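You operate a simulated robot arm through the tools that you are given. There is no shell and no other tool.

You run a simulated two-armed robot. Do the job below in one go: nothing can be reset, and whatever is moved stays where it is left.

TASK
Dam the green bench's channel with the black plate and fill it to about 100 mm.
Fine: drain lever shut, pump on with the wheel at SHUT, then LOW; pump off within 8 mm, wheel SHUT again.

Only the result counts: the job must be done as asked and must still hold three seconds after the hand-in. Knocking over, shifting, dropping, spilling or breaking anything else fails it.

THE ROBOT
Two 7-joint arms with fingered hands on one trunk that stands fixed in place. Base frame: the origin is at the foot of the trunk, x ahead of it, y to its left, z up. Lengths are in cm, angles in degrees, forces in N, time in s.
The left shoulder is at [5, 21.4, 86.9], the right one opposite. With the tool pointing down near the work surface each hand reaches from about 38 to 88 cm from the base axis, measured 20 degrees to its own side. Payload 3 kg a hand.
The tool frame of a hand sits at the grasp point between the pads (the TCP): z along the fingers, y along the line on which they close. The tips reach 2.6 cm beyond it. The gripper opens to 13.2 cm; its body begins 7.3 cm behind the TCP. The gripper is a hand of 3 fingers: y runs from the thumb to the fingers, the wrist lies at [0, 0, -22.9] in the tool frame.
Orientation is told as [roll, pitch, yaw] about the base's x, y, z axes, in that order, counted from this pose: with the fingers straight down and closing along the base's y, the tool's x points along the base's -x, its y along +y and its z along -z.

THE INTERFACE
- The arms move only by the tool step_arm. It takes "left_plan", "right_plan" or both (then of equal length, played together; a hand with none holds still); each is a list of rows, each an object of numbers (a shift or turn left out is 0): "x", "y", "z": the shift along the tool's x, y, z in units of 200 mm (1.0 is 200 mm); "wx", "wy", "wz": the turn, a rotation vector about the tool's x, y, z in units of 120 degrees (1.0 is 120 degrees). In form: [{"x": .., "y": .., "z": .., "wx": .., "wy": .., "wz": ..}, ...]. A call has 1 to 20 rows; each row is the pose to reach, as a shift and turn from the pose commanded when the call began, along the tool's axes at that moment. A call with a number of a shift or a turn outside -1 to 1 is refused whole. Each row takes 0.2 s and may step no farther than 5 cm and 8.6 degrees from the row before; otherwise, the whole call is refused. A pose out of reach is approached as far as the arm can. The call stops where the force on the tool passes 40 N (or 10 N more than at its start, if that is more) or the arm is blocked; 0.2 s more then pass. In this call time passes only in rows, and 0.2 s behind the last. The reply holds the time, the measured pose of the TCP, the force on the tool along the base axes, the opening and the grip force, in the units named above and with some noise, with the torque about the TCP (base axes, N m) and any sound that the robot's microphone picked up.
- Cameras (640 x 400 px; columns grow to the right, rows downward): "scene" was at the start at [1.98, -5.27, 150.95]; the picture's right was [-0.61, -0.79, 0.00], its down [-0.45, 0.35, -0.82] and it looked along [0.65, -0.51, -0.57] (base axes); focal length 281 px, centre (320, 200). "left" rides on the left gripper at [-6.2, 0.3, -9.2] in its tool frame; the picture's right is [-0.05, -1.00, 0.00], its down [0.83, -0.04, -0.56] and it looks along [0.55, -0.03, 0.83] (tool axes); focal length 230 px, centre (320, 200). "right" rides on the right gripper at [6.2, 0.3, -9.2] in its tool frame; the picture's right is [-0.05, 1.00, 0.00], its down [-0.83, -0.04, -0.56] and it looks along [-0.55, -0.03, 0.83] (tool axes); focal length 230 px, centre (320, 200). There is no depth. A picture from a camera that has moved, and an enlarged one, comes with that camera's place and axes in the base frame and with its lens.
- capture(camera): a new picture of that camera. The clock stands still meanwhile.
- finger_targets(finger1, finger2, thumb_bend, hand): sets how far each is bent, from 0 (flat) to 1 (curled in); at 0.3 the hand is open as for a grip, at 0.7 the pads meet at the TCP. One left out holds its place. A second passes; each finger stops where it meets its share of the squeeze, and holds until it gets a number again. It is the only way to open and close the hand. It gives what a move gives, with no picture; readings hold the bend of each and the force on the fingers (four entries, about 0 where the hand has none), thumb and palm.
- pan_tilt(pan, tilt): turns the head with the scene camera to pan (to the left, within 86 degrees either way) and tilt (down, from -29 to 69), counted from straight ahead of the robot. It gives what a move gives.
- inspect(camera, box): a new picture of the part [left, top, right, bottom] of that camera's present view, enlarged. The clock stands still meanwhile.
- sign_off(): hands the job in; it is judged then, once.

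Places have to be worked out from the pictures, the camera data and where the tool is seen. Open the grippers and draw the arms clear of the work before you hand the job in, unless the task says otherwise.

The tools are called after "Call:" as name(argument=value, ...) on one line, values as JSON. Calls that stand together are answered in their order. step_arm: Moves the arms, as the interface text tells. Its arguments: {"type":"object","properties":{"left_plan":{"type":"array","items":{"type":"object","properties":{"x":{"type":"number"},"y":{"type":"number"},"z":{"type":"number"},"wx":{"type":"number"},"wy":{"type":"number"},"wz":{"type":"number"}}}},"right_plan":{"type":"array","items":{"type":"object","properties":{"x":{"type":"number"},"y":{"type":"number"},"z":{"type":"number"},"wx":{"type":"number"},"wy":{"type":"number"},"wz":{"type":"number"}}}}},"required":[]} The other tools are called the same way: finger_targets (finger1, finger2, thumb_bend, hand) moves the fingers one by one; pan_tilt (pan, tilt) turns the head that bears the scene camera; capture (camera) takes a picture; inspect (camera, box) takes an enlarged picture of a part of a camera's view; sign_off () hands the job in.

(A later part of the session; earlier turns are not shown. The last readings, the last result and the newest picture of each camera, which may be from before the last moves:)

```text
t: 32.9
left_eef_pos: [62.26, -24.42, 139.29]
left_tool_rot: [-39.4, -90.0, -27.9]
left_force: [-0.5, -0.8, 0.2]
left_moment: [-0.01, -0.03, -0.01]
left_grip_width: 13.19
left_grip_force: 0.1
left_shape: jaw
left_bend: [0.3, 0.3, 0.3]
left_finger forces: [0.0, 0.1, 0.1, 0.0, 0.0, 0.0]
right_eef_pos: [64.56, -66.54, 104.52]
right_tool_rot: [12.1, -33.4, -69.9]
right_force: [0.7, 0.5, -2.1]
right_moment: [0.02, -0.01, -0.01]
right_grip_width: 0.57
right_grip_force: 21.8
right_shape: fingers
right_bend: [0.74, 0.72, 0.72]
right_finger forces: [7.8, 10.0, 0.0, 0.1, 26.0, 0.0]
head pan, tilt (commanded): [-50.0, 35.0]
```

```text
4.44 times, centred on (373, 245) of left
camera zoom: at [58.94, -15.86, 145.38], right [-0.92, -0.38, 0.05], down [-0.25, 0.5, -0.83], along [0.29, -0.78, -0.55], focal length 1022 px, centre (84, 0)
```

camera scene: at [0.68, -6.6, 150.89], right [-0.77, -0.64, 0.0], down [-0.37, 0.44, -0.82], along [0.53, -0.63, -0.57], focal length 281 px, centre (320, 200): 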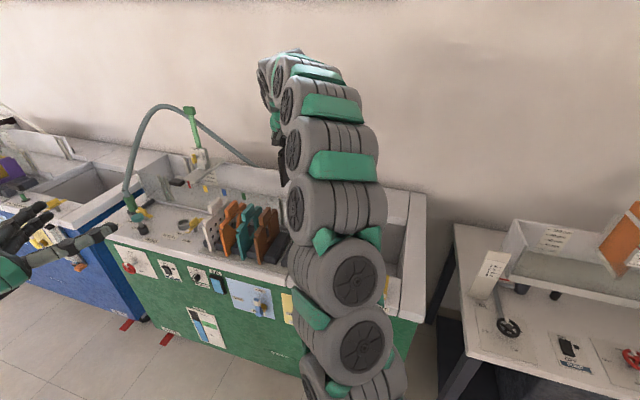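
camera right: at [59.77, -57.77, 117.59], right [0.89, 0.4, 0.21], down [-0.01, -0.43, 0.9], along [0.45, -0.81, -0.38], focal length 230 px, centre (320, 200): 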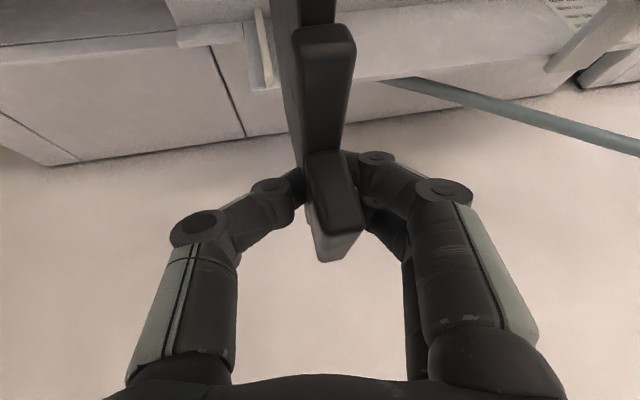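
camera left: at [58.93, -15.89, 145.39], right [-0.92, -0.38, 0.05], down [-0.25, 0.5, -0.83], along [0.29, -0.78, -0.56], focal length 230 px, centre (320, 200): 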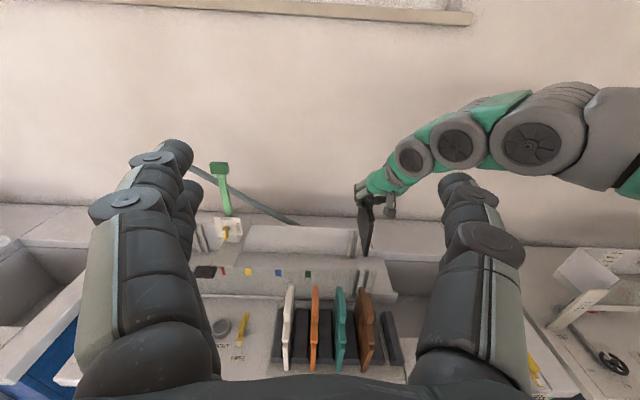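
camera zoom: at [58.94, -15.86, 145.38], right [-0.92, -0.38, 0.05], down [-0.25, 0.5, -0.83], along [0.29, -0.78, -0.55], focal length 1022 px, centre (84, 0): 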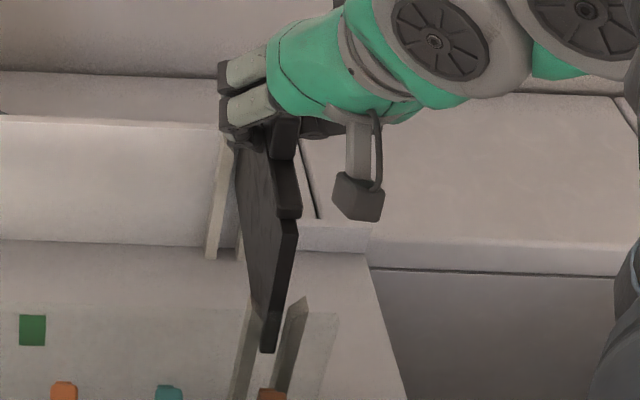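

The plate is entering both slots with no contact force. I lower another 6 cm.

Call:
step_arm(right_plan=[{"x": 0.0276, "y": -0.0088, "z": 0.0408}, {"x": 0.0552, "y": -0.0176, "z": 0.0815}, {"x": 0.0828, "y": -0.0264, "z": 0.1223}, {"x": 0.1104, "y": -0.0352, "z": 0.163}, {"x": 0.138, "y": -0.044, "z": 0.2038}, {"x": 0.1656, "y": -0.0528, "z": 0.2445}])

Call:
inspect(camera="left", box=[325, 200, 421, 290])

```text
t: 34.3
left_eef_pos: [62.06, -24.36, 139.24]
left_tool_rot: [75.1, -90.0, -142.4]
left_force: [0.6, 0.4, 1.1]
left_moment: [0.01, -0.03, 0.03]
left_grip_width: 13.18
left_grip_force: 0.0
left_shape: jaw
left_bend: [0.3, 0.3, 0.3]
left_finger forces: [0.0, 0.0, 0.0, 0.1, 0.1, 0.0]
right_eef_pos: [64.68, -66.61, 98.42]
right_tool_rot: [12.2, -33.5, -69.8]
right_force: [-0.9, 0.6, -2.6]
right_moment: [0.02, 0.0, 0.02]
right_grip_width: 0.59
right_grip_force: 22.1
right_shape: fingers
right_bend: [0.75, 0.72, 0.72]
right_finger forces: [8.1, 10.0, 0.0, 0.0, 26.7, 0.0]
head pan, tilt (commanded): [-50.0, 35.0]
```

```text
4.44 times, centred on (373, 245) of left
camera zoom: at [58.95, -15.85, 145.39], right [-0.92, -0.38, 0.05], down [-0.25, 0.5, -0.83], along [0.29, -0.78, -0.55], focal length 1022 px, centre (84, 0)
```

zoom: 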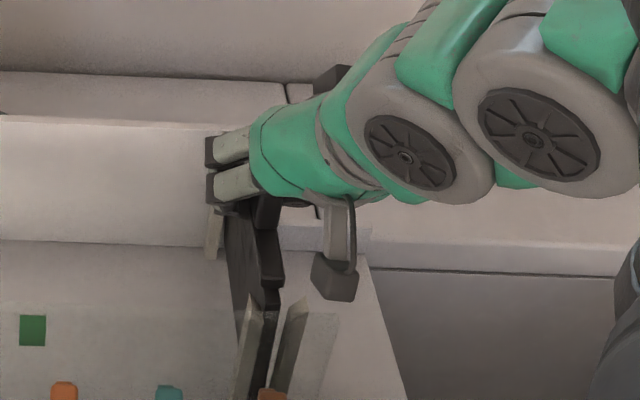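

Still no contact; the bottom should be about 2 cm above the channel floor. I go down in small increments.

Call:
step_arm(right_plan=[{"x": 0.0138, "y": -0.0044, "z": 0.0204}, {"x": 0.0276, "y": -0.0088, "z": 0.0408}, {"x": 0.0386, "y": -0.0123, "z": 0.0571}])

Call:
inspect(camera="left", box=[325, 200, 421, 290])

Call:
capture(camera="right")

```text
t: 35.1
left_eef_pos: [62.18, -24.44, 139.3]
left_tool_rot: [0.1, -90.0, -67.4]
left_force: [1.0, 0.1, -0.2]
left_moment: [0.03, -0.02, -0.05]
left_grip_width: 13.22
left_grip_force: 0.1
left_shape: jaw
left_bend: [0.3, 0.3, 0.3]
left_finger forces: [0.1, 0.0, 0.0, 0.0, 0.0, 0.0]
right_eef_pos: [64.61, -66.58, 97.16]
right_tool_rot: [12.2, -33.5, -70.0]
right_force: [-0.2, -0.7, -2.6]
right_moment: [0.01, -0.01, 0.02]
right_grip_width: 0.57
right_grip_force: 22.8
right_shape: fingers
right_bend: [0.75, 0.72, 0.72]
right_finger forces: [8.3, 10.2, 0.1, 0.0, 27.4, 0.1]
head pan, tilt (commanded): [-50.0, 35.0]
```

```text
4.44 times, centred on (373, 245) of left
camera zoom: at [58.94, -15.86, 145.38], right [-0.92, -0.38, 0.05], down [-0.25, 0.5, -0.83], along [0.29, -0.78, -0.55], focal length 1022 px, centre (84, 0)
```

zoom: 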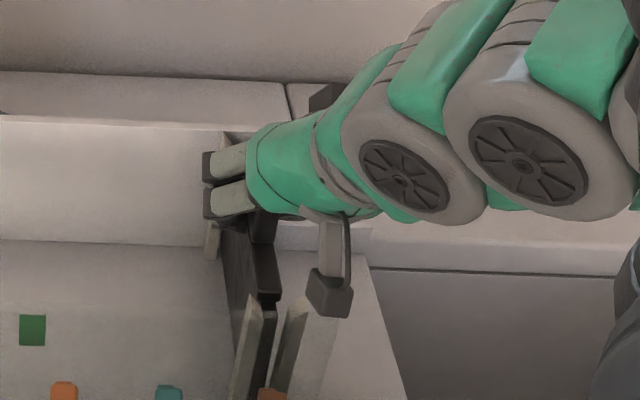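

```text
taken
camera right: at [59.74, -57.66, 101.37], right [0.89, 0.4, 0.21], down [-0.01, -0.43, 0.9], along [0.45, -0.81, -0.38], focal length 230 px, centre (320, 200)
```

right: 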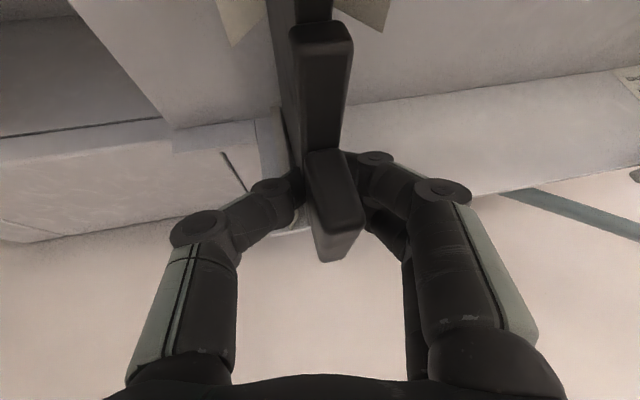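

No load change yet at TCP z=97.2. I continue in half-centimetre rows.

Call:
step_arm(right_plan=[{"x": 0.0083, "y": -0.0026, "z": 0.0122}, {"x": 0.0166, "y": -0.0053, "z": 0.0245}])

```text
t: 35.7
left_eef_pos: [62.13, -24.47, 139.29]
left_tool_rot: [174.0, -90.0, 118.6]
left_force: [0.4, 0.1, 1.0]
left_moment: [0.02, 0.04, -0.01]
left_grip_width: 13.17
left_grip_force: 0.0
left_shape: jaw
left_bend: [0.3, 0.3, 0.3]
left_finger forces: [0.0, 0.1, 0.0, 0.0, 0.0, 0.1]
right_eef_pos: [64.69, -66.67, 96.77]
right_tool_rot: [12.5, -33.6, -70.0]
right_force: [-1.0, -0.3, 7.0]
right_moment: [0.0, 0.03, -0.02]
right_grip_width: 0.54
right_grip_force: 26.6
right_shape: fingers
right_bend: [0.75, 0.72, 0.73]
right_finger forces: [11.5, 10.0, 0.0, 0.0, 31.1, 0.1]
head pan, tilt (commanded): [-50.0, 35.0]
```

Contact: the load flipped to about +7 N at the expected floor height. I press a few millimetres more to seat it.

Call:
step_arm(right_plan=[{"x": 0.0055, "y": -0.0018, "z": 0.0082}, {"x": 0.0083, "y": -0.0026, "z": 0.0122}])

Call:
inspect(camera="left", box=[325, 200, 421, 290])

Call:
inspect(camera="right", box=[240, 0, 400, 110])

```text
t: 36.3
left_eef_pos: [62.08, -24.44, 139.31]
left_tool_rot: [139.3, -90.1, 153.3]
left_force: [-0.3, 0.7, 1.3]
left_moment: [-0.01, -0.05, -0.02]
left_grip_width: 13.19
left_grip_force: 0.0
left_shape: jaw
left_bend: [0.3, 0.3, 0.3]
left_finger forces: [0.1, 0.0, 0.0, 0.0, 0.1, 0.0]
right_eef_pos: [64.64, -66.57, 96.62]
right_tool_rot: [12.4, -33.8, -70.1]
right_force: [-4.6, -2.2, 33.9]
right_moment: [-0.26, -0.03, -0.02]
right_grip_width: 0.53
right_grip_force: 35.3
right_shape: fingers
right_bend: [0.76, 0.72, 0.75]
right_finger forces: [15.7, 11.6, 0.0, 0.0, 43.9, 0.1]
head pan, tilt (commanded): [-50.0, 35.0]
```

```text
4.44 times, centred on (373, 245) of left
camera zoom: at [58.88, -15.84, 145.41], right [-0.92, -0.38, 0.05], down [-0.25, 0.5, -0.83], along [0.29, -0.78, -0.55], focal length 1022 px, centre (84, 0)
```

zoom: 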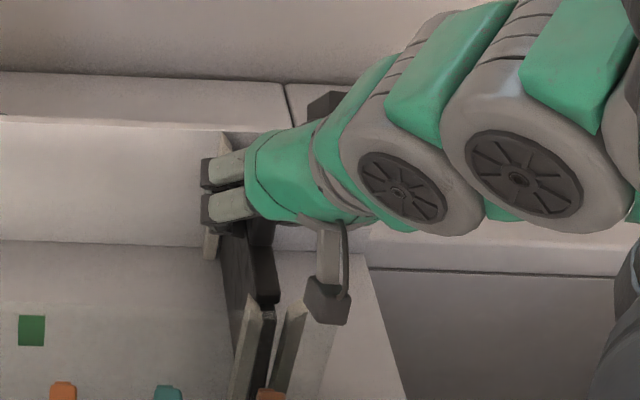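

```text
3.64 times, centred on (320, 55) of right
camera zoom: at [59.7, -57.72, 100.76], right [0.89, 0.4, 0.21], down [-0.02, -0.43, 0.9], along [0.45, -0.81, -0.37], focal length 837 px, centre (320, 727)
```

zoom: 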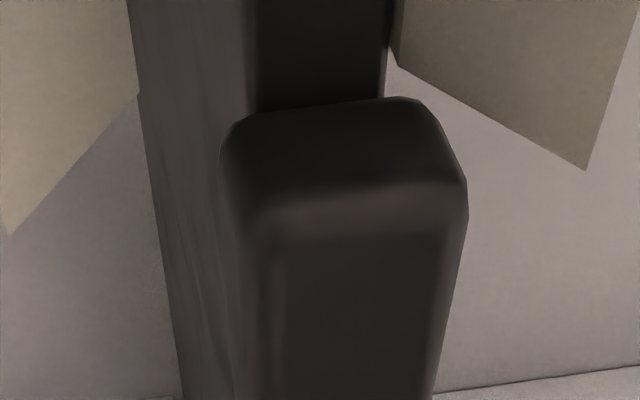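

It's solid floor contact (34 N). I ease off 3 mm, then open the hand.

Call:
step_arm(right_plan=[{"x": -0.0055, "y": 0.0018, "z": -0.0082}, {"x": -0.0083, "y": 0.0026, "z": -0.0122}])

Call:
finger_targets(hand="right", finger1=0.58, finger2=0.58, thumb_bend=0.58)

Call:
capture(camera="right")

Call:
inspect(camera="left", box=[325, 200, 421, 290])

```text
t: 36.9
left_eef_pos: [62.13, -24.36, 139.32]
left_tool_rot: [134.4, -89.9, 158.2]
left_force: [-0.9, 0.7, 0.1]
left_moment: [0.01, 0.02, 0.02]
left_grip_width: 13.17
left_grip_force: 0.1
left_shape: jaw
left_bend: [0.3, 0.3, 0.3]
left_finger forces: [0.0, 0.1, 0.0, 0.0, 0.0, 0.0]
right_eef_pos: [64.6, -66.73, 96.7]
right_tool_rot: [12.2, -33.5, -70.0]
right_force: [-1.5, -7.4, 25.6]
right_moment: [-0.23, -0.03, -0.02]
right_grip_width: 0.53
right_grip_force: 31.1
right_shape: fingers
right_bend: [0.76, 0.72, 0.75]
right_finger forces: [13.1, 10.9, 0.0, 0.0, 39.2, 0.1]
head pan, tilt (commanded): [-50.0, 35.0]
```

```text
t: 37.9
left_eef_pos: [62.23, -24.42, 139.29]
left_tool_rot: [71.0, -89.8, -138.4]
left_force: [-0.1, -0.4, 0.5]
left_moment: [0.0, -0.01, 0.01]
left_grip_width: 13.18
left_grip_force: 0.1
left_shape: jaw
left_bend: [0.3, 0.3, 0.3]
left_finger forces: [0.0, 0.0, 0.0, 0.0, 0.0, 0.0]
right_eef_pos: [64.64, -66.64, 96.52]
right_tool_rot: [12.2, -33.5, -69.9]
right_force: [0.4, 0.0, 0.0]
right_moment: [0.02, 0.02, -0.01]
right_grip_width: 4.37
right_grip_force: 0.0
right_shape: fingers
right_bend: [0.57, 0.57, 0.57]
right_finger forces: [0.0, 0.0, 0.0, 0.1, 0.0, 0.0]
head pan, tilt (commanded): [-50.0, 35.0]
```

```text
taken
camera right: at [59.73, -57.62, 100.79], right [0.89, 0.4, 0.2], down [-0.01, -0.43, 0.9], along [0.45, -0.81, -0.38], focal length 230 px, centre (320, 200)
```

right: 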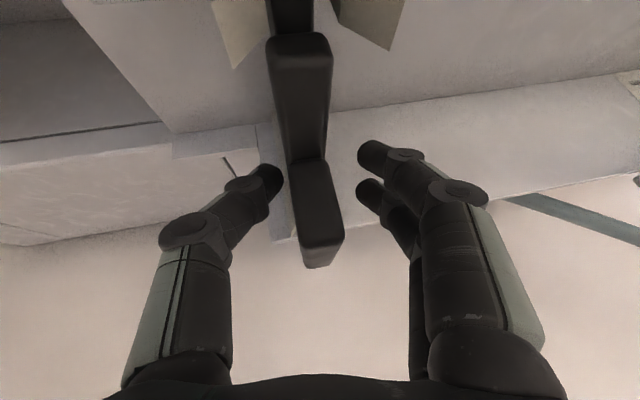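

```text
4.44 times, centred on (373, 245) of left
camera zoom: at [58.94, -15.85, 145.39], right [-0.92, -0.38, 0.05], down [-0.25, 0.5, -0.83], along [0.29, -0.78, -0.55], focal length 1022 px, centre (84, 0)
```

zoom: 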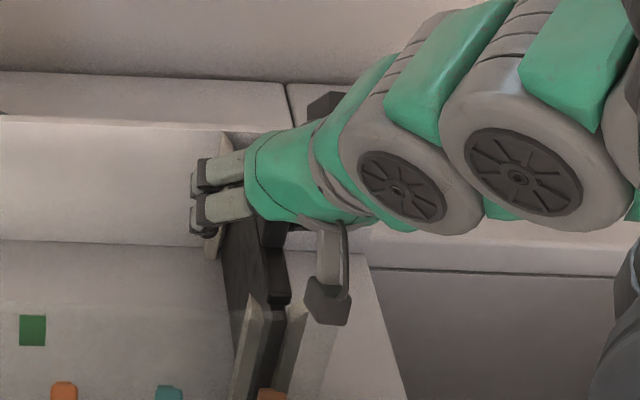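

The plate stands free in its slot, leaning slightly downstream. I centre the fingers and withdraw the right hand straight up.

Call:
step_arm(right_plan=[{"y": -0.018}, {"x": -0.0276, "y": -0.0092, "z": -0.0408}, {"x": -0.0552, "y": -0.0004, "z": -0.0815}, {"x": -0.1104, "y": 0.0172, "z": -0.163}, {"x": -0.1656, "y": 0.0348, "z": -0.2445}, {"x": -0.2208, "y": 0.0524, "z": -0.326}])

Call:
capture(camera="right")

Call:
inspect(camera="left", box=[325, 200, 421, 290])

```text
t: 39.3
left_eef_pos: [62.2, -24.44, 139.29]
left_tool_rot: [-32.7, -90.0, -34.6]
left_force: [0.1, 0.4, 0.4]
left_moment: [-0.01, -0.01, 0.02]
left_grip_width: 13.2
left_grip_force: 0.0
left_shape: jaw
left_bend: [0.3, 0.3, 0.3]
left_finger forces: [0.0, 0.1, 0.0, 0.0, 0.0, 0.1]
right_eef_pos: [64.43, -66.74, 104.41]
right_tool_rot: [12.1, -33.5, -69.9]
right_force: [0.6, -0.5, -0.6]
right_moment: [0.0, 0.01, 0.0]
right_grip_width: 4.41
right_grip_force: 0.0
right_shape: fingers
right_bend: [0.57, 0.57, 0.57]
right_finger forces: [0.0, 0.0, 0.0, 0.0, 0.1, 0.0]
head pan, tilt (commanded): [-50.0, 35.0]
```

```text
taken
camera right: at [59.43, -57.69, 108.75], right [0.89, 0.4, 0.2], down [-0.01, -0.43, 0.9], along [0.45, -0.81, -0.38], focal length 230 px, centre (320, 200)
```

right: 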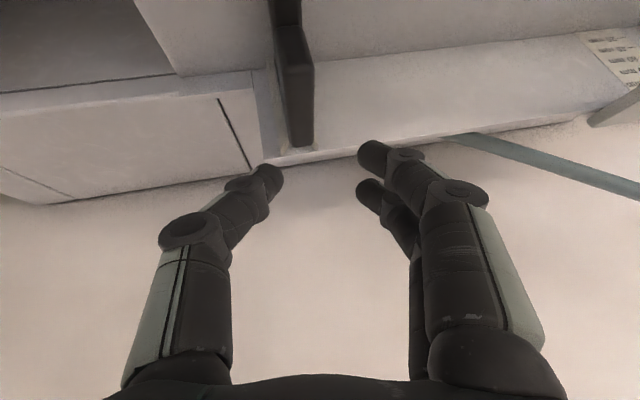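

```text
4.44 times, centred on (373, 245) of left
camera zoom: at [58.94, -15.86, 145.39], right [-0.92, -0.38, 0.05], down [-0.25, 0.5, -0.83], along [0.29, -0.78, -0.55], focal length 1022 px, centre (84, 0)
```

zoom: 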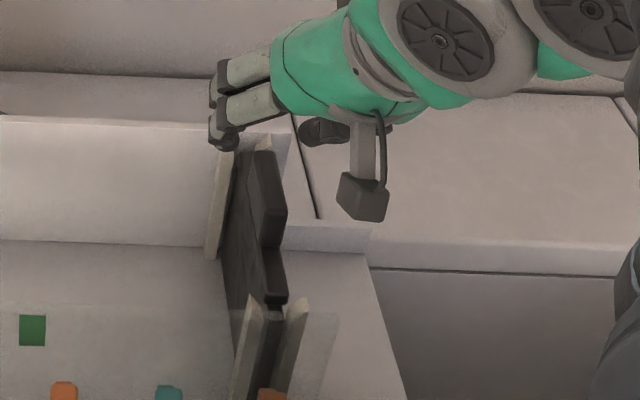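

The plate stays put, and the right camera already catches the scale on the far wall at the picture's edge. I zoom on it.

Call:
inspect(camera="right", box=[560, 20, 640, 130])

Call:
inspect(camera="scene", box=[150, 140, 310, 240])

```text
3.64 times, centred on (600, 75) of right
camera zoom: at [59.43, -57.69, 108.75], right [0.89, 0.4, 0.2], down [-0.01, -0.43, 0.9], along [0.45, -0.81, -0.38], focal length 837 px, centre (-698, 654)
```

zoom: 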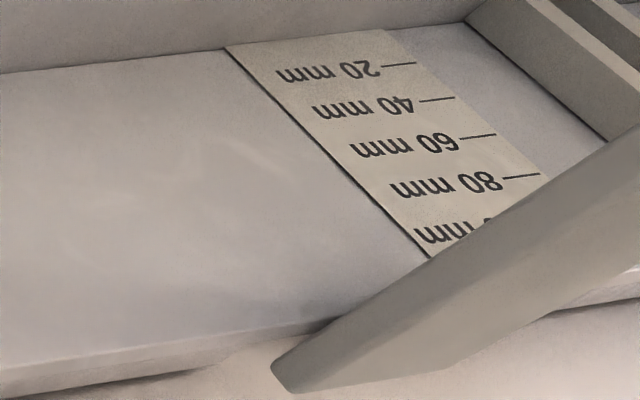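

```text
4.00 times, centred on (230, 190) of scene
camera zoom: at [0.67, -6.6, 150.89], right [-0.77, -0.64, 0.0], down [-0.37, 0.44, -0.82], along [0.53, -0.63, -0.57], focal length 1123 px, centre (680, 240)
```

zoom: 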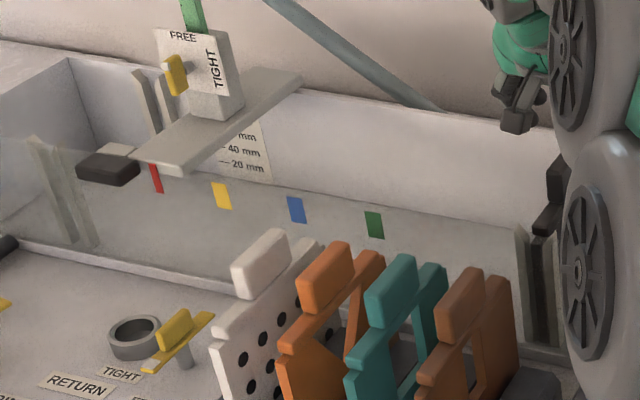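

The scale reads well from here, but the carriage beam hides the 100 mark. I draw the right hand 8 cm back and 4.5 cm lower, clear of the dam, so its camera looks beneath the beam.

Call:
step_arm(right_plan=[{"x": 0.111, "y": 0.0096, "z": -0.0731}, {"x": 0.222, "y": 0.0192, "z": -0.1463}, {"x": 0.333, "y": 0.0288, "z": -0.2194}, {"x": 0.395, "y": 0.009, "z": -0.1277}, {"x": 0.4572, "y": -0.0108, "z": -0.036}])

Call:
capture(camera="right")

Call:
inspect(camera="right", box=[500, 20, 620, 110])

```text
t: 40.5
left_eef_pos: [62.21, -24.45, 139.39]
left_tool_rot: [108.7, -90.1, -176.2]
left_force: [-0.2, 0.5, -0.1]
left_moment: [0.01, 0.0, 0.0]
left_grip_width: 13.17
left_grip_force: 0.1
left_shape: jaw
left_bend: [0.3, 0.3, 0.3]
left_finger forces: [0.0, 0.1, 0.0, 0.0, 0.0, 0.0]
right_eef_pos: [61.09, -59.54, 99.94]
right_tool_rot: [12.3, -33.4, -70.0]
right_force: [0.7, 0.2, -1.4]
right_moment: [0.0, -0.03, 0.0]
right_grip_width: 4.42
right_grip_force: 0.0
right_shape: fingers
right_bend: [0.57, 0.57, 0.57]
right_finger forces: [0.0, 0.1, 0.0, 0.1, 0.0, 0.1]
head pan, tilt (commanded): [-50.0, 35.0]
```

```text
taken
camera right: at [56.25, -50.52, 104.2], right [0.89, 0.4, 0.21], down [-0.01, -0.43, 0.9], along [0.45, -0.81, -0.38], focal length 230 px, centre (320, 200)
```

right: 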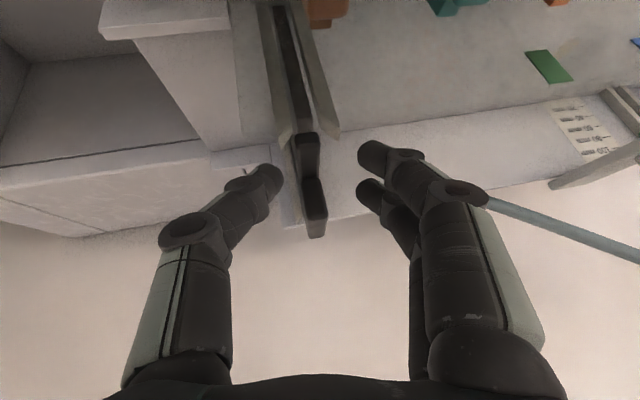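

```text
4.44 times, centred on (560, 65) of right
camera zoom: at [56.25, -50.52, 104.2], right [0.89, 0.4, 0.21], down [-0.01, -0.43, 0.9], along [0.45, -0.81, -0.38], focal length 1022 px, centre (-747, 800)
```

zoom: 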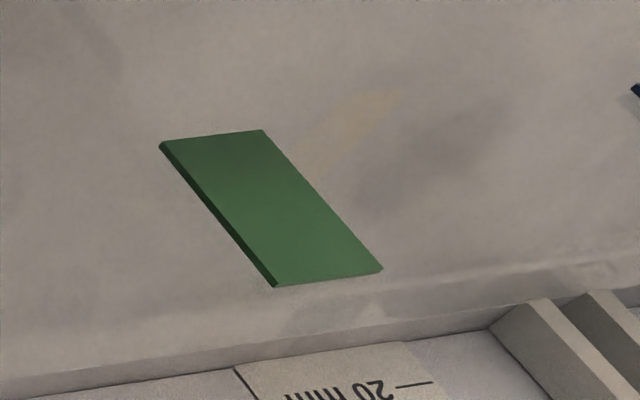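

Now the whole scale sits at (545–625, 97–160). I zoom in on it and the dam.

Call:
inspect(camera="right", box=[530, 90, 640, 165])

Call:
inspect(camera="right", box=[220, 0, 380, 250])

Call:
inspect(camera="left", box=[325, 200, 421, 290])

```text
5.33 times, centred on (585, 128) of right
camera zoom: at [56.25, -50.52, 104.2], right [0.89, 0.4, 0.21], down [-0.01, -0.43, 0.9], along [0.45, -0.81, -0.38], focal length 1227 px, centre (-1093, 587)
```

zoom: 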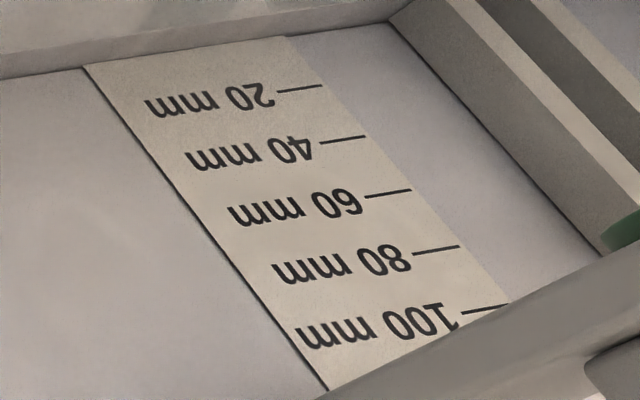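

```text
1.60 times, centred on (300, 125) of right
camera zoom: at [56.25, -50.52, 104.2], right [0.89, 0.4, 0.21], down [-0.01, -0.43, 0.9], along [0.45, -0.81, -0.38], focal length 368 px, centre (352, 320)
```

zoom: 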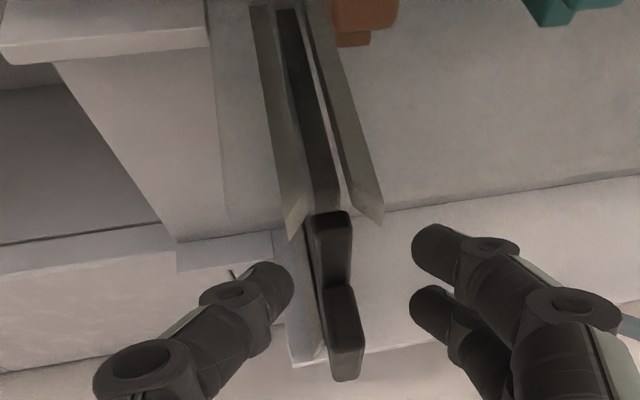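

```text
4.44 times, centred on (373, 245) of left
camera zoom: at [58.95, -15.85, 145.39], right [-0.92, -0.38, 0.05], down [-0.25, 0.5, -0.83], along [0.29, -0.78, -0.55], focal length 1022 px, centre (84, 0)
```

zoom: 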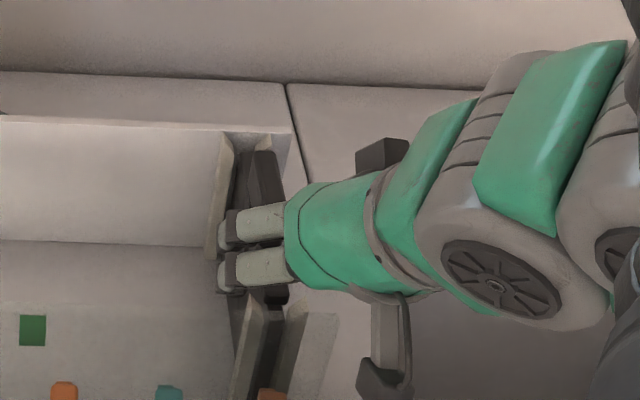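

The right hand can stay there as the level watcher: all marks from 20 to 100 mm are legible. Now I take the left hand back and down in front of the panel for the drain lever.

Call:
step_arm(left_plan=[{"x": 0.19, "z": -0.135}, {"x": 0.38, "z": -0.27}, {"x": 0.57, "z": -0.405}, {"x": 0.76, "z": -0.54}, {"x": 0.95, "z": -0.675}])

Call:
step_arm(left_plan=[{"x": 0.15, "y": -0.18}, {"x": 0.3, "y": -0.36}, {"x": 0.45, "y": -0.54}, {"x": 0.6, "y": -0.72}, {"x": 0.75, "y": -0.9}])

Call:
capture(camera="left")

Call:
capture(camera="scene")

```text
t: 41.7
left_eef_pos: [56.88, -11.86, 120.45]
left_tool_rot: [-180.0, -90.0, 112.7]
left_force: [0.5, -0.7, -0.1]
left_moment: [-0.01, -0.01, 0.02]
left_grip_width: 13.19
left_grip_force: 0.0
left_shape: jaw
left_bend: [0.3, 0.3, 0.3]
left_finger forces: [0.0, 0.0, 0.1, 0.0, 0.0, 0.0]
right_eef_pos: [61.13, -59.55, 99.96]
right_tool_rot: [12.2, -33.5, -70.0]
right_force: [-0.6, 1.0, -0.6]
right_moment: [0.0, 0.01, 0.01]
right_grip_width: 4.41
right_grip_force: 0.0
right_shape: fingers
right_bend: [0.57, 0.57, 0.57]
right_finger forces: [0.0, 0.0, 0.0, 0.0, 0.0, 0.0]
head pan, tilt (commanded): [-50.0, 35.0]
```

```text
t: 42.9
left_eef_pos: [50.7, -23.68, 107.23]
left_tool_rot: [110.0, -89.7, -177.1]
left_force: [-1.6, -4.7, -4.4]
left_moment: [-0.42, -0.18, 0.28]
left_grip_width: 13.21
left_grip_force: 0.1
left_shape: jaw
left_bend: [0.3, 0.3, 0.3]
left_finger forces: [0.1, 0.1, 0.0, 0.0, 0.0, 0.0]
left hand out of reach, approached as far as the arm can: row 3, 4, 5
right_eef_pos: [61.25, -59.65, 99.82]
right_tool_rot: [12.2, -33.6, -69.9]
right_force: [0.7, -1.2, -0.8]
right_moment: [0.04, 0.04, 0.0]
right_grip_width: 4.42
right_grip_force: 0.2
right_shape: fingers
right_bend: [0.57, 0.57, 0.57]
right_finger forces: [0.1, 0.0, 0.1, 0.0, 0.0, 0.0]
head pan, tilt (commanded): [-50.0, 35.0]
```

```text
taken
camera left: at [47.33, -15.21, 113.31], right [-0.92, -0.39, 0.05], down [-0.25, 0.5, -0.83], along [0.3, -0.78, -0.55], focal length 230 px, centre (320, 200)
```

left: 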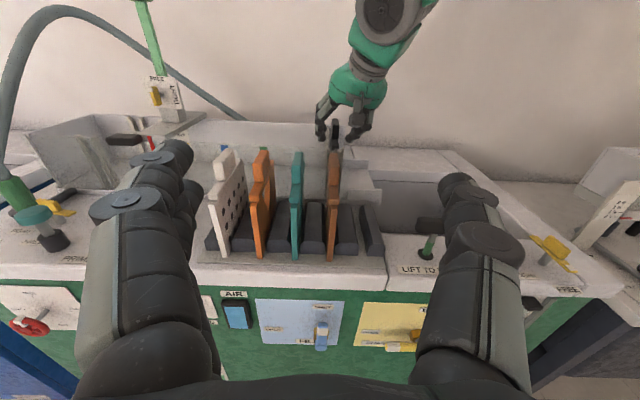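

```text
taken
camera scene: at [0.72, -6.67, 150.88], right [-0.77, -0.64, 0.0], down [-0.37, 0.44, -0.82], along [0.53, -0.63, -0.57], focal length 281 px, centre (320, 200)
```

scene: 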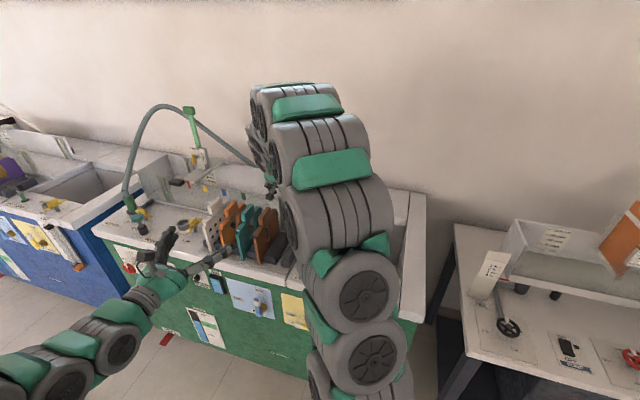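

The left arm ran into a limit on the way and reads a small force. I check the reading at rest before going on.

Call:
step_arm(left_plan=[{"z": -0.02}])

Call:
pan_tilt(pan=-20, tilt=50)

Call:
capture(camera="scene")

```text
t: 43.3
left_eef_pos: [50.38, -23.62, 106.85]
left_tool_rot: [145.3, -90.1, 147.3]
left_force: [0.4, 0.1, 0.5]
left_moment: [-0.03, -0.01, 0.0]
left_grip_width: 13.2
left_grip_force: 0.2
left_shape: jaw
left_bend: [0.3, 0.3, 0.3]
left_finger forces: [0.0, 0.0, 0.1, 0.0, 0.0, 0.0]
right_eef_pos: [61.11, -59.5, 99.88]
right_tool_rot: [12.2, -33.5, -69.8]
right_force: [-0.2, 0.5, 0.3]
right_moment: [0.0, -0.01, 0.0]
right_grip_width: 4.4
right_grip_force: 0.0
right_shape: fingers
right_bend: [0.57, 0.57, 0.57]
right_finger forces: [0.0, 0.1, 0.1, 0.1, 0.0, 0.0]
head pan, tilt (commanded): [-50.0, 35.0]
```

```text
t: 44.3
left_eef_pos: [50.36, -23.41, 106.94]
left_tool_rot: [142.6, -89.9, 150.0]
left_force: [0.7, 0.1, -0.2]
left_moment: [0.02, -0.04, 0.01]
left_grip_width: 13.2
left_grip_force: 0.0
left_shape: jaw
left_bend: [0.3, 0.3, 0.3]
left_finger forces: [0.0, 0.1, 0.0, 0.0, 0.0, 0.0]
right_eef_pos: [61.14, -59.56, 99.82]
right_tool_rot: [12.2, -33.5, -69.9]
right_force: [0.3, 0.1, -0.4]
right_moment: [0.05, -0.06, 0.01]
right_grip_width: 4.43
right_grip_force: 0.0
right_shape: fingers
right_bend: [0.57, 0.57, 0.57]
right_finger forces: [0.0, 0.0, 0.1, 0.1, 0.0, 0.0]
head pan, tilt (commanded): [-20.0, 50.0]
```

```text
taken
camera scene: at [2.25, -2.49, 148.72], right [-0.34, -0.94, 0.0], down [-0.72, 0.26, -0.64], along [0.6, -0.22, -0.77], focal length 281 px, centre (320, 200)
```

scene: 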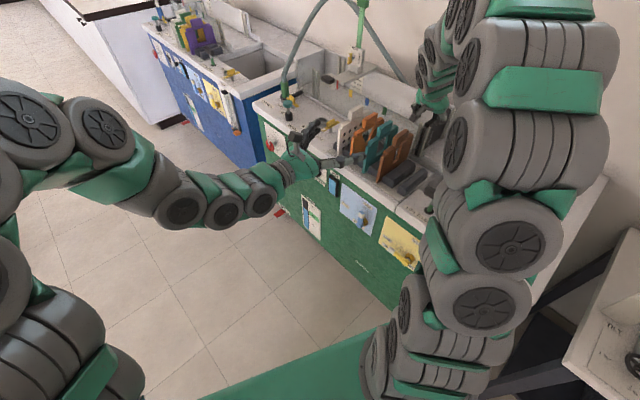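

The force was only transient. The left arm is cramped near the drain lever, so the right arm will do that one; first I measure the lever and panel from the left camera.

Call:
inspect(camera="left", box=[340, 270, 440, 370])

Call:
inspect(camera="left", box=[0, 270, 100, 350])

Call:
inspect(camera="scene", box=[370, 190, 450, 270])

Call:
inspect(camera="scene", box=[240, 90, 340, 190])

```text
4.00 times, centred on (390, 320) of left
camera zoom: at [47.21, -14.99, 113.03], right [-0.92, -0.38, 0.05], down [-0.25, 0.5, -0.83], along [0.29, -0.78, -0.55], focal length 920 px, centre (40, -280)
```

zoom: 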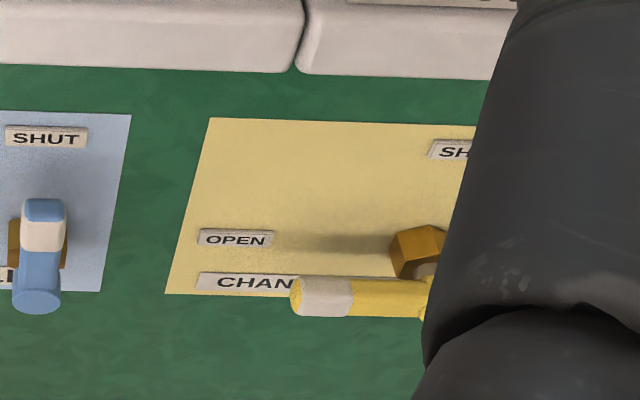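

```text
5.00 times, centred on (50, 310) of left
camera zoom: at [47.21, -14.99, 113.03], right [-0.92, -0.38, 0.05], down [-0.25, 0.5, -0.83], along [0.29, -0.78, -0.55], focal length 1150 px, centre (1670, -350)
```

zoom: 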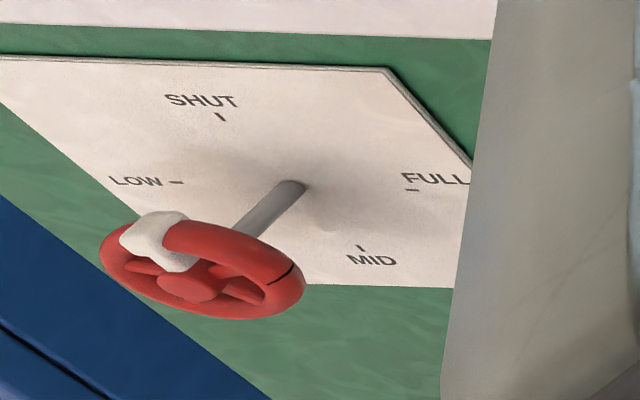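

```text
5.00 times, centred on (410, 230) of scene
camera zoom: at [2.25, -2.49, 148.72], right [-0.34, -0.94, 0.0], down [-0.72, 0.26, -0.64], along [0.6, -0.22, -0.77], focal length 1404 px, centre (-130, 50)
```

zoom: 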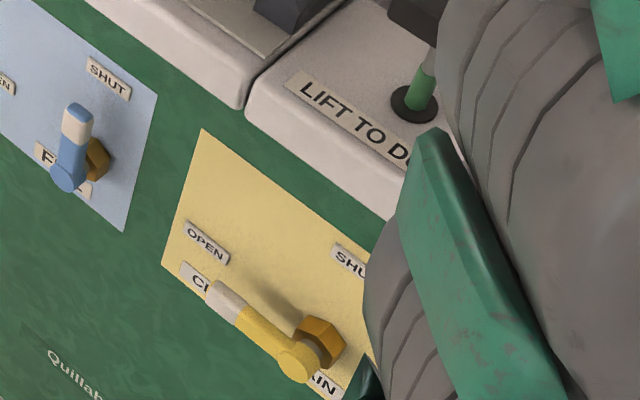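

```text
4.00 times, centred on (290, 140) of scene
camera zoom: at [2.25, -2.49, 148.72], right [-0.34, -0.94, 0.0], down [-0.72, 0.26, -0.64], along [0.6, -0.22, -0.77], focal length 1123 px, centre (440, 440)
```

zoom: 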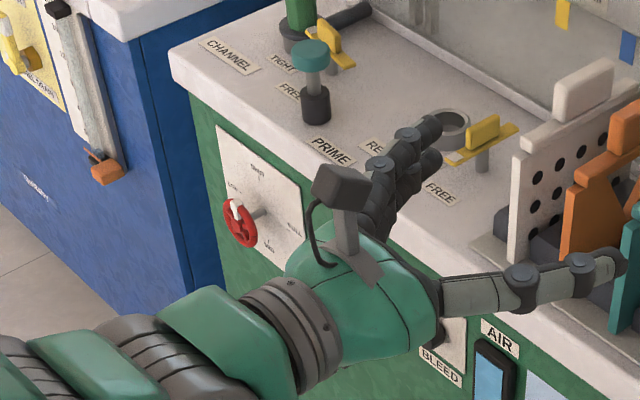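

The lever solves to pivot (U 14.3, z≈61.8) and tip (U 21.8, V 55.5, z≈61) — lower than I first thought, and only ~2 cm off the panel, so I'll push it up from below with the left hand pointing at the panel. I lower the left hand straight down in front of the bench first.

Call:
step_arm(left_plan=[{"x": 0.2, "z": -0.02}, {"x": 0.4, "z": -0.04}, {"x": 0.6, "z": -0.06}, {"x": 0.8, "z": -0.08}, {"x": 1.0, "z": -0.1}])

Call:
step_arm(left_plan=[{"x": 0.2}, {"x": 0.4}, {"x": 0.6}, {"x": 0.8}, {"x": 1.0}])

Call:
finger_targets(hand="left", finger1=1.0, finger2=1.0, thumb_bend=0.66)

Call:
capture(camera="left")

Call:
capture(camera="scene")

```text
t: 45.5
left_eef_pos: [49.76, -21.41, 86.76]
left_tool_rot: [-32.2, -89.9, -35.0]
left_force: [-0.2, 0.2, 0.8]
left_moment: [0.03, -0.02, -0.03]
left_grip_width: 13.2
left_grip_force: 0.1
left_shape: jaw
left_bend: [0.3, 0.3, 0.3]
left_finger forces: [0.0, 0.1, 0.1, 0.1, 0.1, 0.0]
right_eef_pos: [61.19, -59.58, 99.91]
right_tool_rot: [12.2, -33.5, -69.9]
right_force: [0.0, -0.1, -0.4]
right_moment: [0.0, -0.01, 0.0]
right_grip_width: 4.4
right_grip_force: 0.1
right_shape: fingers
right_bend: [0.57, 0.57, 0.57]
right_finger forces: [0.0, 0.0, 0.0, 0.0, 0.0, 0.0]
head pan, tilt (commanded): [-20.0, 50.0]
```

```text
t: 46.7
left_eef_pos: [49.92, -21.32, 66.73]
left_tool_rot: [10.2, -89.8, -77.6]
left_force: [-0.6, -0.2, 0.0]
left_moment: [-0.01, 0.01, -0.02]
left_grip_width: 13.23
left_grip_force: 0.1
left_shape: jaw
left_bend: [0.3, 0.3, 0.3]
left_finger forces: [0.1, 0.1, 0.0, 0.0, 0.1, 0.0]
right_eef_pos: [61.13, -59.55, 99.98]
right_tool_rot: [12.1, -33.5, -69.9]
right_force: [0.0, -0.1, 0.7]
right_moment: [0.0, 0.03, 0.03]
right_grip_width: 4.42
right_grip_force: 0.1
right_shape: fingers
right_bend: [0.57, 0.57, 0.57]
right_finger forces: [0.0, 0.1, 0.0, 0.1, 0.0, 0.0]
head pan, tilt (commanded): [-20.0, 50.0]
```

```text
t: 47.7
left_eef_pos: [49.94, -21.42, 66.98]
left_tool_rot: [24.4, -90.1, -91.8]
left_force: [0.2, 0.4, 0.4]
left_moment: [0.03, 0.01, -0.01]
left_grip_width: 3.72
left_grip_force: 0.1
left_shape: fingers
left_bend: [1.0, 1.0, 0.66]
left_finger forces: [0.0, 0.0, 0.0, 0.0, 0.1, 0.0]
right_eef_pos: [61.19, -59.65, 99.98]
right_tool_rot: [12.3, -33.5, -69.9]
right_force: [-0.3, 0.4, 0.2]
right_moment: [0.0, 0.02, 0.03]
right_grip_width: 4.39
right_grip_force: 0.1
right_shape: fingers
right_bend: [0.57, 0.57, 0.57]
right_finger forces: [0.0, 0.0, 0.1, 0.0, 0.0, 0.0]
head pan, tilt (commanded): [-20.0, 50.0]
```

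```text
taken
camera left: at [46.7, -12.85, 73.03], right [-0.92, -0.38, 0.05], down [-0.25, 0.5, -0.83], along [0.29, -0.78, -0.55], focal length 230 px, centre (320, 200)
```

left: 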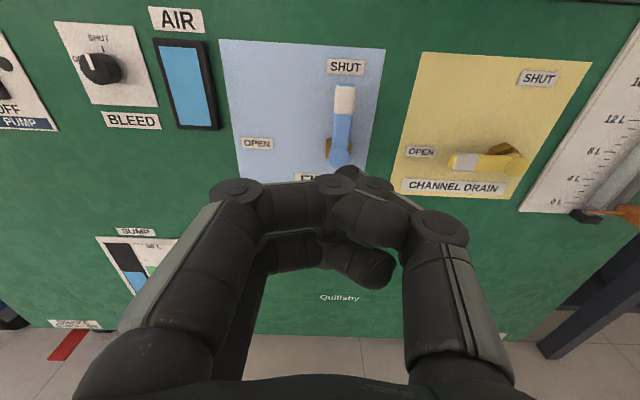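

```text
taken
camera scene: at [2.25, -2.48, 148.71], right [-0.34, -0.94, 0.0], down [-0.72, 0.26, -0.64], along [0.6, -0.22, -0.77], focal length 281 px, centre (320, 200)
```

scene: 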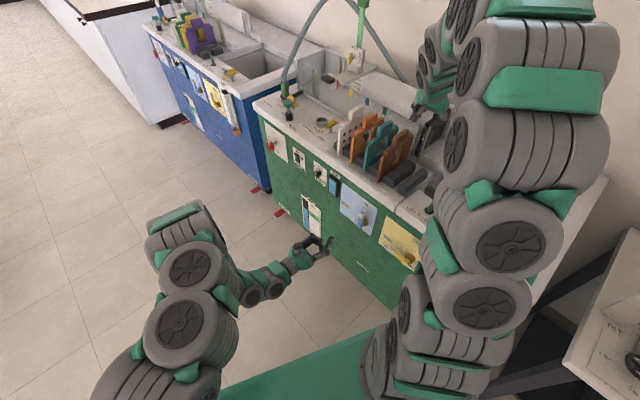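

The thumb protrudes about 2 cm beyond the curled fingers — useful for the rocker later. I zoom in on lever, pump and wheel from this front view to refine positions.

Call:
inspect(camera="left", box=[390, 50, 630, 220])

Call:
inspect(camera="left", box=[0, 0, 230, 150])

Call:
inspect(camera="scene", box=[250, 120, 350, 200])

```text
2.35 times, centred on (510, 135) of left
camera zoom: at [46.7, -12.85, 73.03], right [-0.92, -0.38, 0.05], down [-0.25, 0.5, -0.83], along [0.29, -0.78, -0.55], focal length 541 px, centre (-127, 353)
```

zoom: 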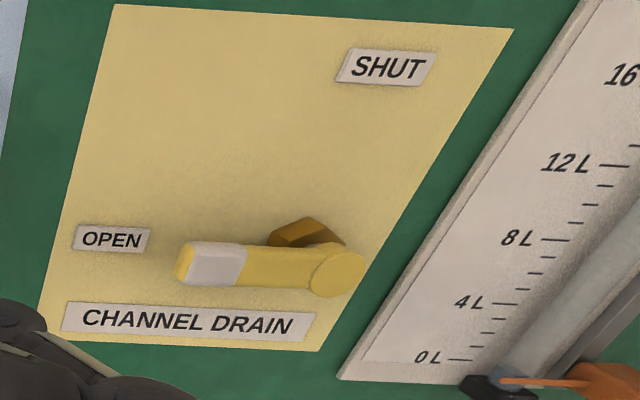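

```text
2.67 times, centred on (115, 75) of left
camera zoom: at [46.7, -12.85, 73.03], right [-0.92, -0.38, 0.05], down [-0.25, 0.5, -0.83], along [0.29, -0.78, -0.55], focal length 614 px, centre (867, 533)
```

zoom: 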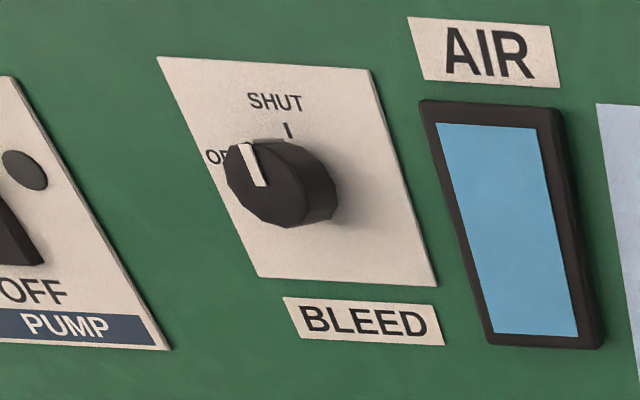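

```text
5.00 times, centred on (300, 160) of scene
camera zoom: at [2.25, -2.48, 148.71], right [-0.34, -0.94, 0.0], down [-0.72, 0.26, -0.64], along [0.6, -0.22, -0.77], focal length 1404 px, centre (420, 400)
```

zoom: 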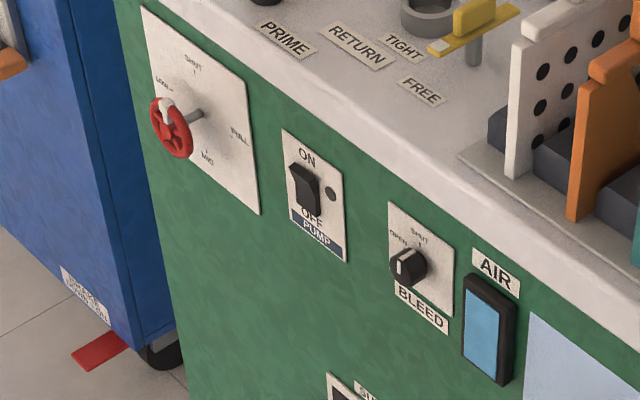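

Lever refined: pivot (U 14.25, z≈62.4), tip (U 21.84), handle V 54.3–56. I pinch the left fingers shut as a pusher and move to a spot below the handle's outer end.

Call:
finger_targets(hand="left", finger1=0.7, finger2=0.7, thumb_bend=0.7)

Call:
step_arm(left_plan=[{"x": 0.095, "y": -0.18}, {"x": 0.19, "y": -0.36}, {"x": 0.285, "y": -0.54}, {"x": 0.38, "y": -0.72}, {"x": 0.475, "y": -0.9}])

Call:
capture(camera="left")

Call:
capture(camera="scene")

```text
t: 48.7
left_eef_pos: [50.04, -21.35, 66.98]
left_tool_rot: [-12.4, -90.0, -54.9]
left_force: [-0.8, -0.2, 0.5]
left_moment: [0.02, -0.04, 0.0]
left_grip_width: 1.58
left_grip_force: 0.1
left_shape: fingers
left_bend: [0.9, 0.9, 0.68]
left_finger forces: [0.0, 0.1, 0.0, 0.0, 0.0, 0.0]
right_eef_pos: [61.25, -59.37, 99.96]
right_tool_rot: [12.2, -33.5, -69.9]
right_force: [0.1, 0.1, 0.7]
right_moment: [-0.01, 0.01, 0.0]
right_grip_width: 4.41
right_grip_force: 0.1
right_shape: fingers
right_bend: [0.57, 0.57, 0.57]
right_finger forces: [0.0, 0.1, 0.1, 0.0, 0.0, 0.0]
head pan, tilt (commanded): [-20.0, 50.0]
```

```text
t: 49.9
left_eef_pos: [35.22, -27.27, 57.49]
left_tool_rot: [155.2, -89.8, 139.9]
left_force: [-1.7, -1.5, 0.2]
left_moment: [-0.01, -0.02, 0.25]
left_grip_width: 1.58
left_grip_force: 0.1
left_shape: fingers
left_bend: [0.9, 0.9, 0.68]
left_finger forces: [0.0, 0.0, 0.0, 0.1, 0.1, 0.0]
right_eef_pos: [61.17, -59.49, 99.94]
right_tool_rot: [12.2, -33.5, -69.9]
right_force: [0.1, 0.6, 0.3]
right_moment: [-0.02, 0.01, -0.02]
right_grip_width: 4.43
right_grip_force: 0.1
right_shape: fingers
right_bend: [0.57, 0.57, 0.57]
right_finger forces: [0.0, 0.1, 0.0, 0.0, 0.0, 0.0]
head pan, tilt (commanded): [-20.0, 50.0]
```

```text
taken
camera left: at [31.71, -18.83, 63.51], right [-0.9, -0.42, 0.05], down [-0.27, 0.48, -0.83], along [0.33, -0.77, -0.55], focal length 230 px, centre (320, 200)
```

left: 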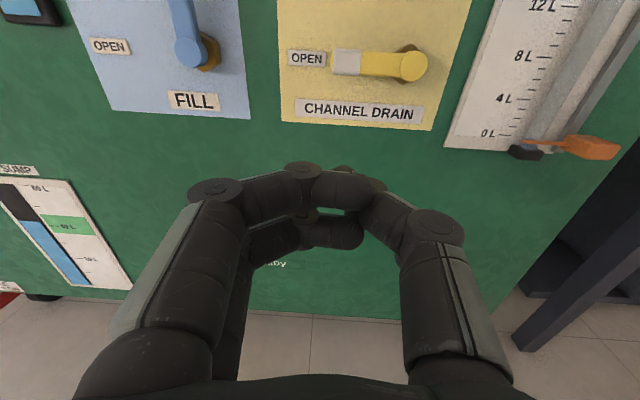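

```text
taken
camera scene: at [2.25, -2.5, 148.71], right [-0.34, -0.94, 0.0], down [-0.72, 0.26, -0.64], along [0.6, -0.22, -0.77], focal length 281 px, centre (320, 200)
```

scene: 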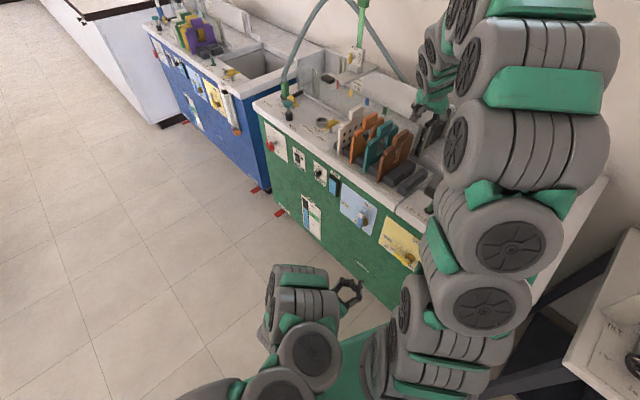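

The fingers caught on the thumb, so I open them and re-pinch; then I re-read the pose, which seems to have lagged a bit.

Call:
finger_targets(hand="left", finger1=0.5, finger2=0.5, thumb_bend=0.4)

Call:
finger_targets(hand="left", finger1=0.7, finger2=0.7, thumb_bend=0.7)

Call:
capture(camera="left")

```text
t: 50.9
left_eef_pos: [33.16, -28.35, 57.36]
left_tool_rot: [159.0, -90.0, 133.7]
left_force: [-0.3, -0.2, -1.0]
left_moment: [0.01, -0.01, 0.0]
left_grip_width: 8.39
left_grip_force: 0.1
left_shape: fingers
left_bend: [0.5, 0.5, 0.4]
left_finger forces: [0.0, 0.0, 0.0, 0.0, 0.1, 0.1]
right_eef_pos: [61.12, -59.52, 99.97]
right_tool_rot: [12.2, -33.5, -69.9]
right_force: [0.2, 0.7, 0.9]
right_moment: [0.01, 0.0, 0.01]
right_grip_width: 4.42
right_grip_force: 0.0
right_shape: fingers
right_bend: [0.57, 0.57, 0.57]
right_finger forces: [0.0, 0.1, 0.1, 0.1, 0.0, 0.0]
head pan, tilt (commanded): [-20.0, 50.0]
```

```text
t: 51.9
left_eef_pos: [33.24, -28.4, 57.37]
left_tool_rot: [169.1, -90.0, 123.8]
left_force: [0.9, 0.6, 0.0]
left_moment: [0.01, -0.01, -0.03]
left_grip_width: 0.64
left_grip_force: 0.0
left_shape: fingers
left_bend: [0.7, 0.7, 0.7]
left_finger forces: [0.0, 0.0, 0.0, 0.0, 0.0, 0.0]
right_eef_pos: [61.13, -59.47, 100.01]
right_tool_rot: [12.2, -33.5, -69.9]
right_force: [-0.2, 0.4, -0.2]
right_moment: [0.03, -0.05, 0.01]
right_grip_width: 4.41
right_grip_force: 0.0
right_shape: fingers
right_bend: [0.57, 0.57, 0.57]
right_finger forces: [0.1, 0.0, 0.0, 0.0, 0.0, 0.0]
head pan, tilt (commanded): [-20.0, 50.0]
```

```text
taken
camera left: at [29.95, -19.9, 63.49], right [-0.92, -0.38, 0.05], down [-0.25, 0.5, -0.83], along [0.29, -0.78, -0.55], focal length 230 px, centre (320, 200)
```

left: 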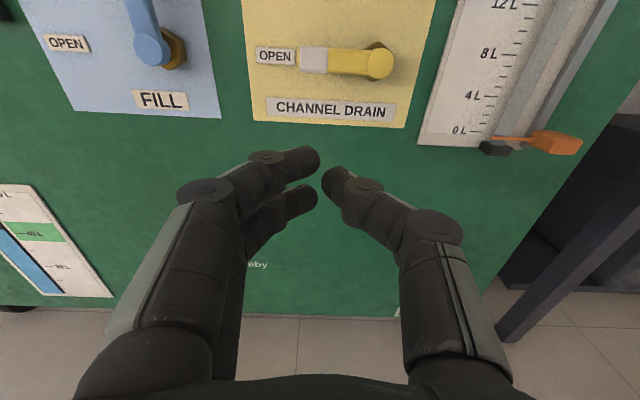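

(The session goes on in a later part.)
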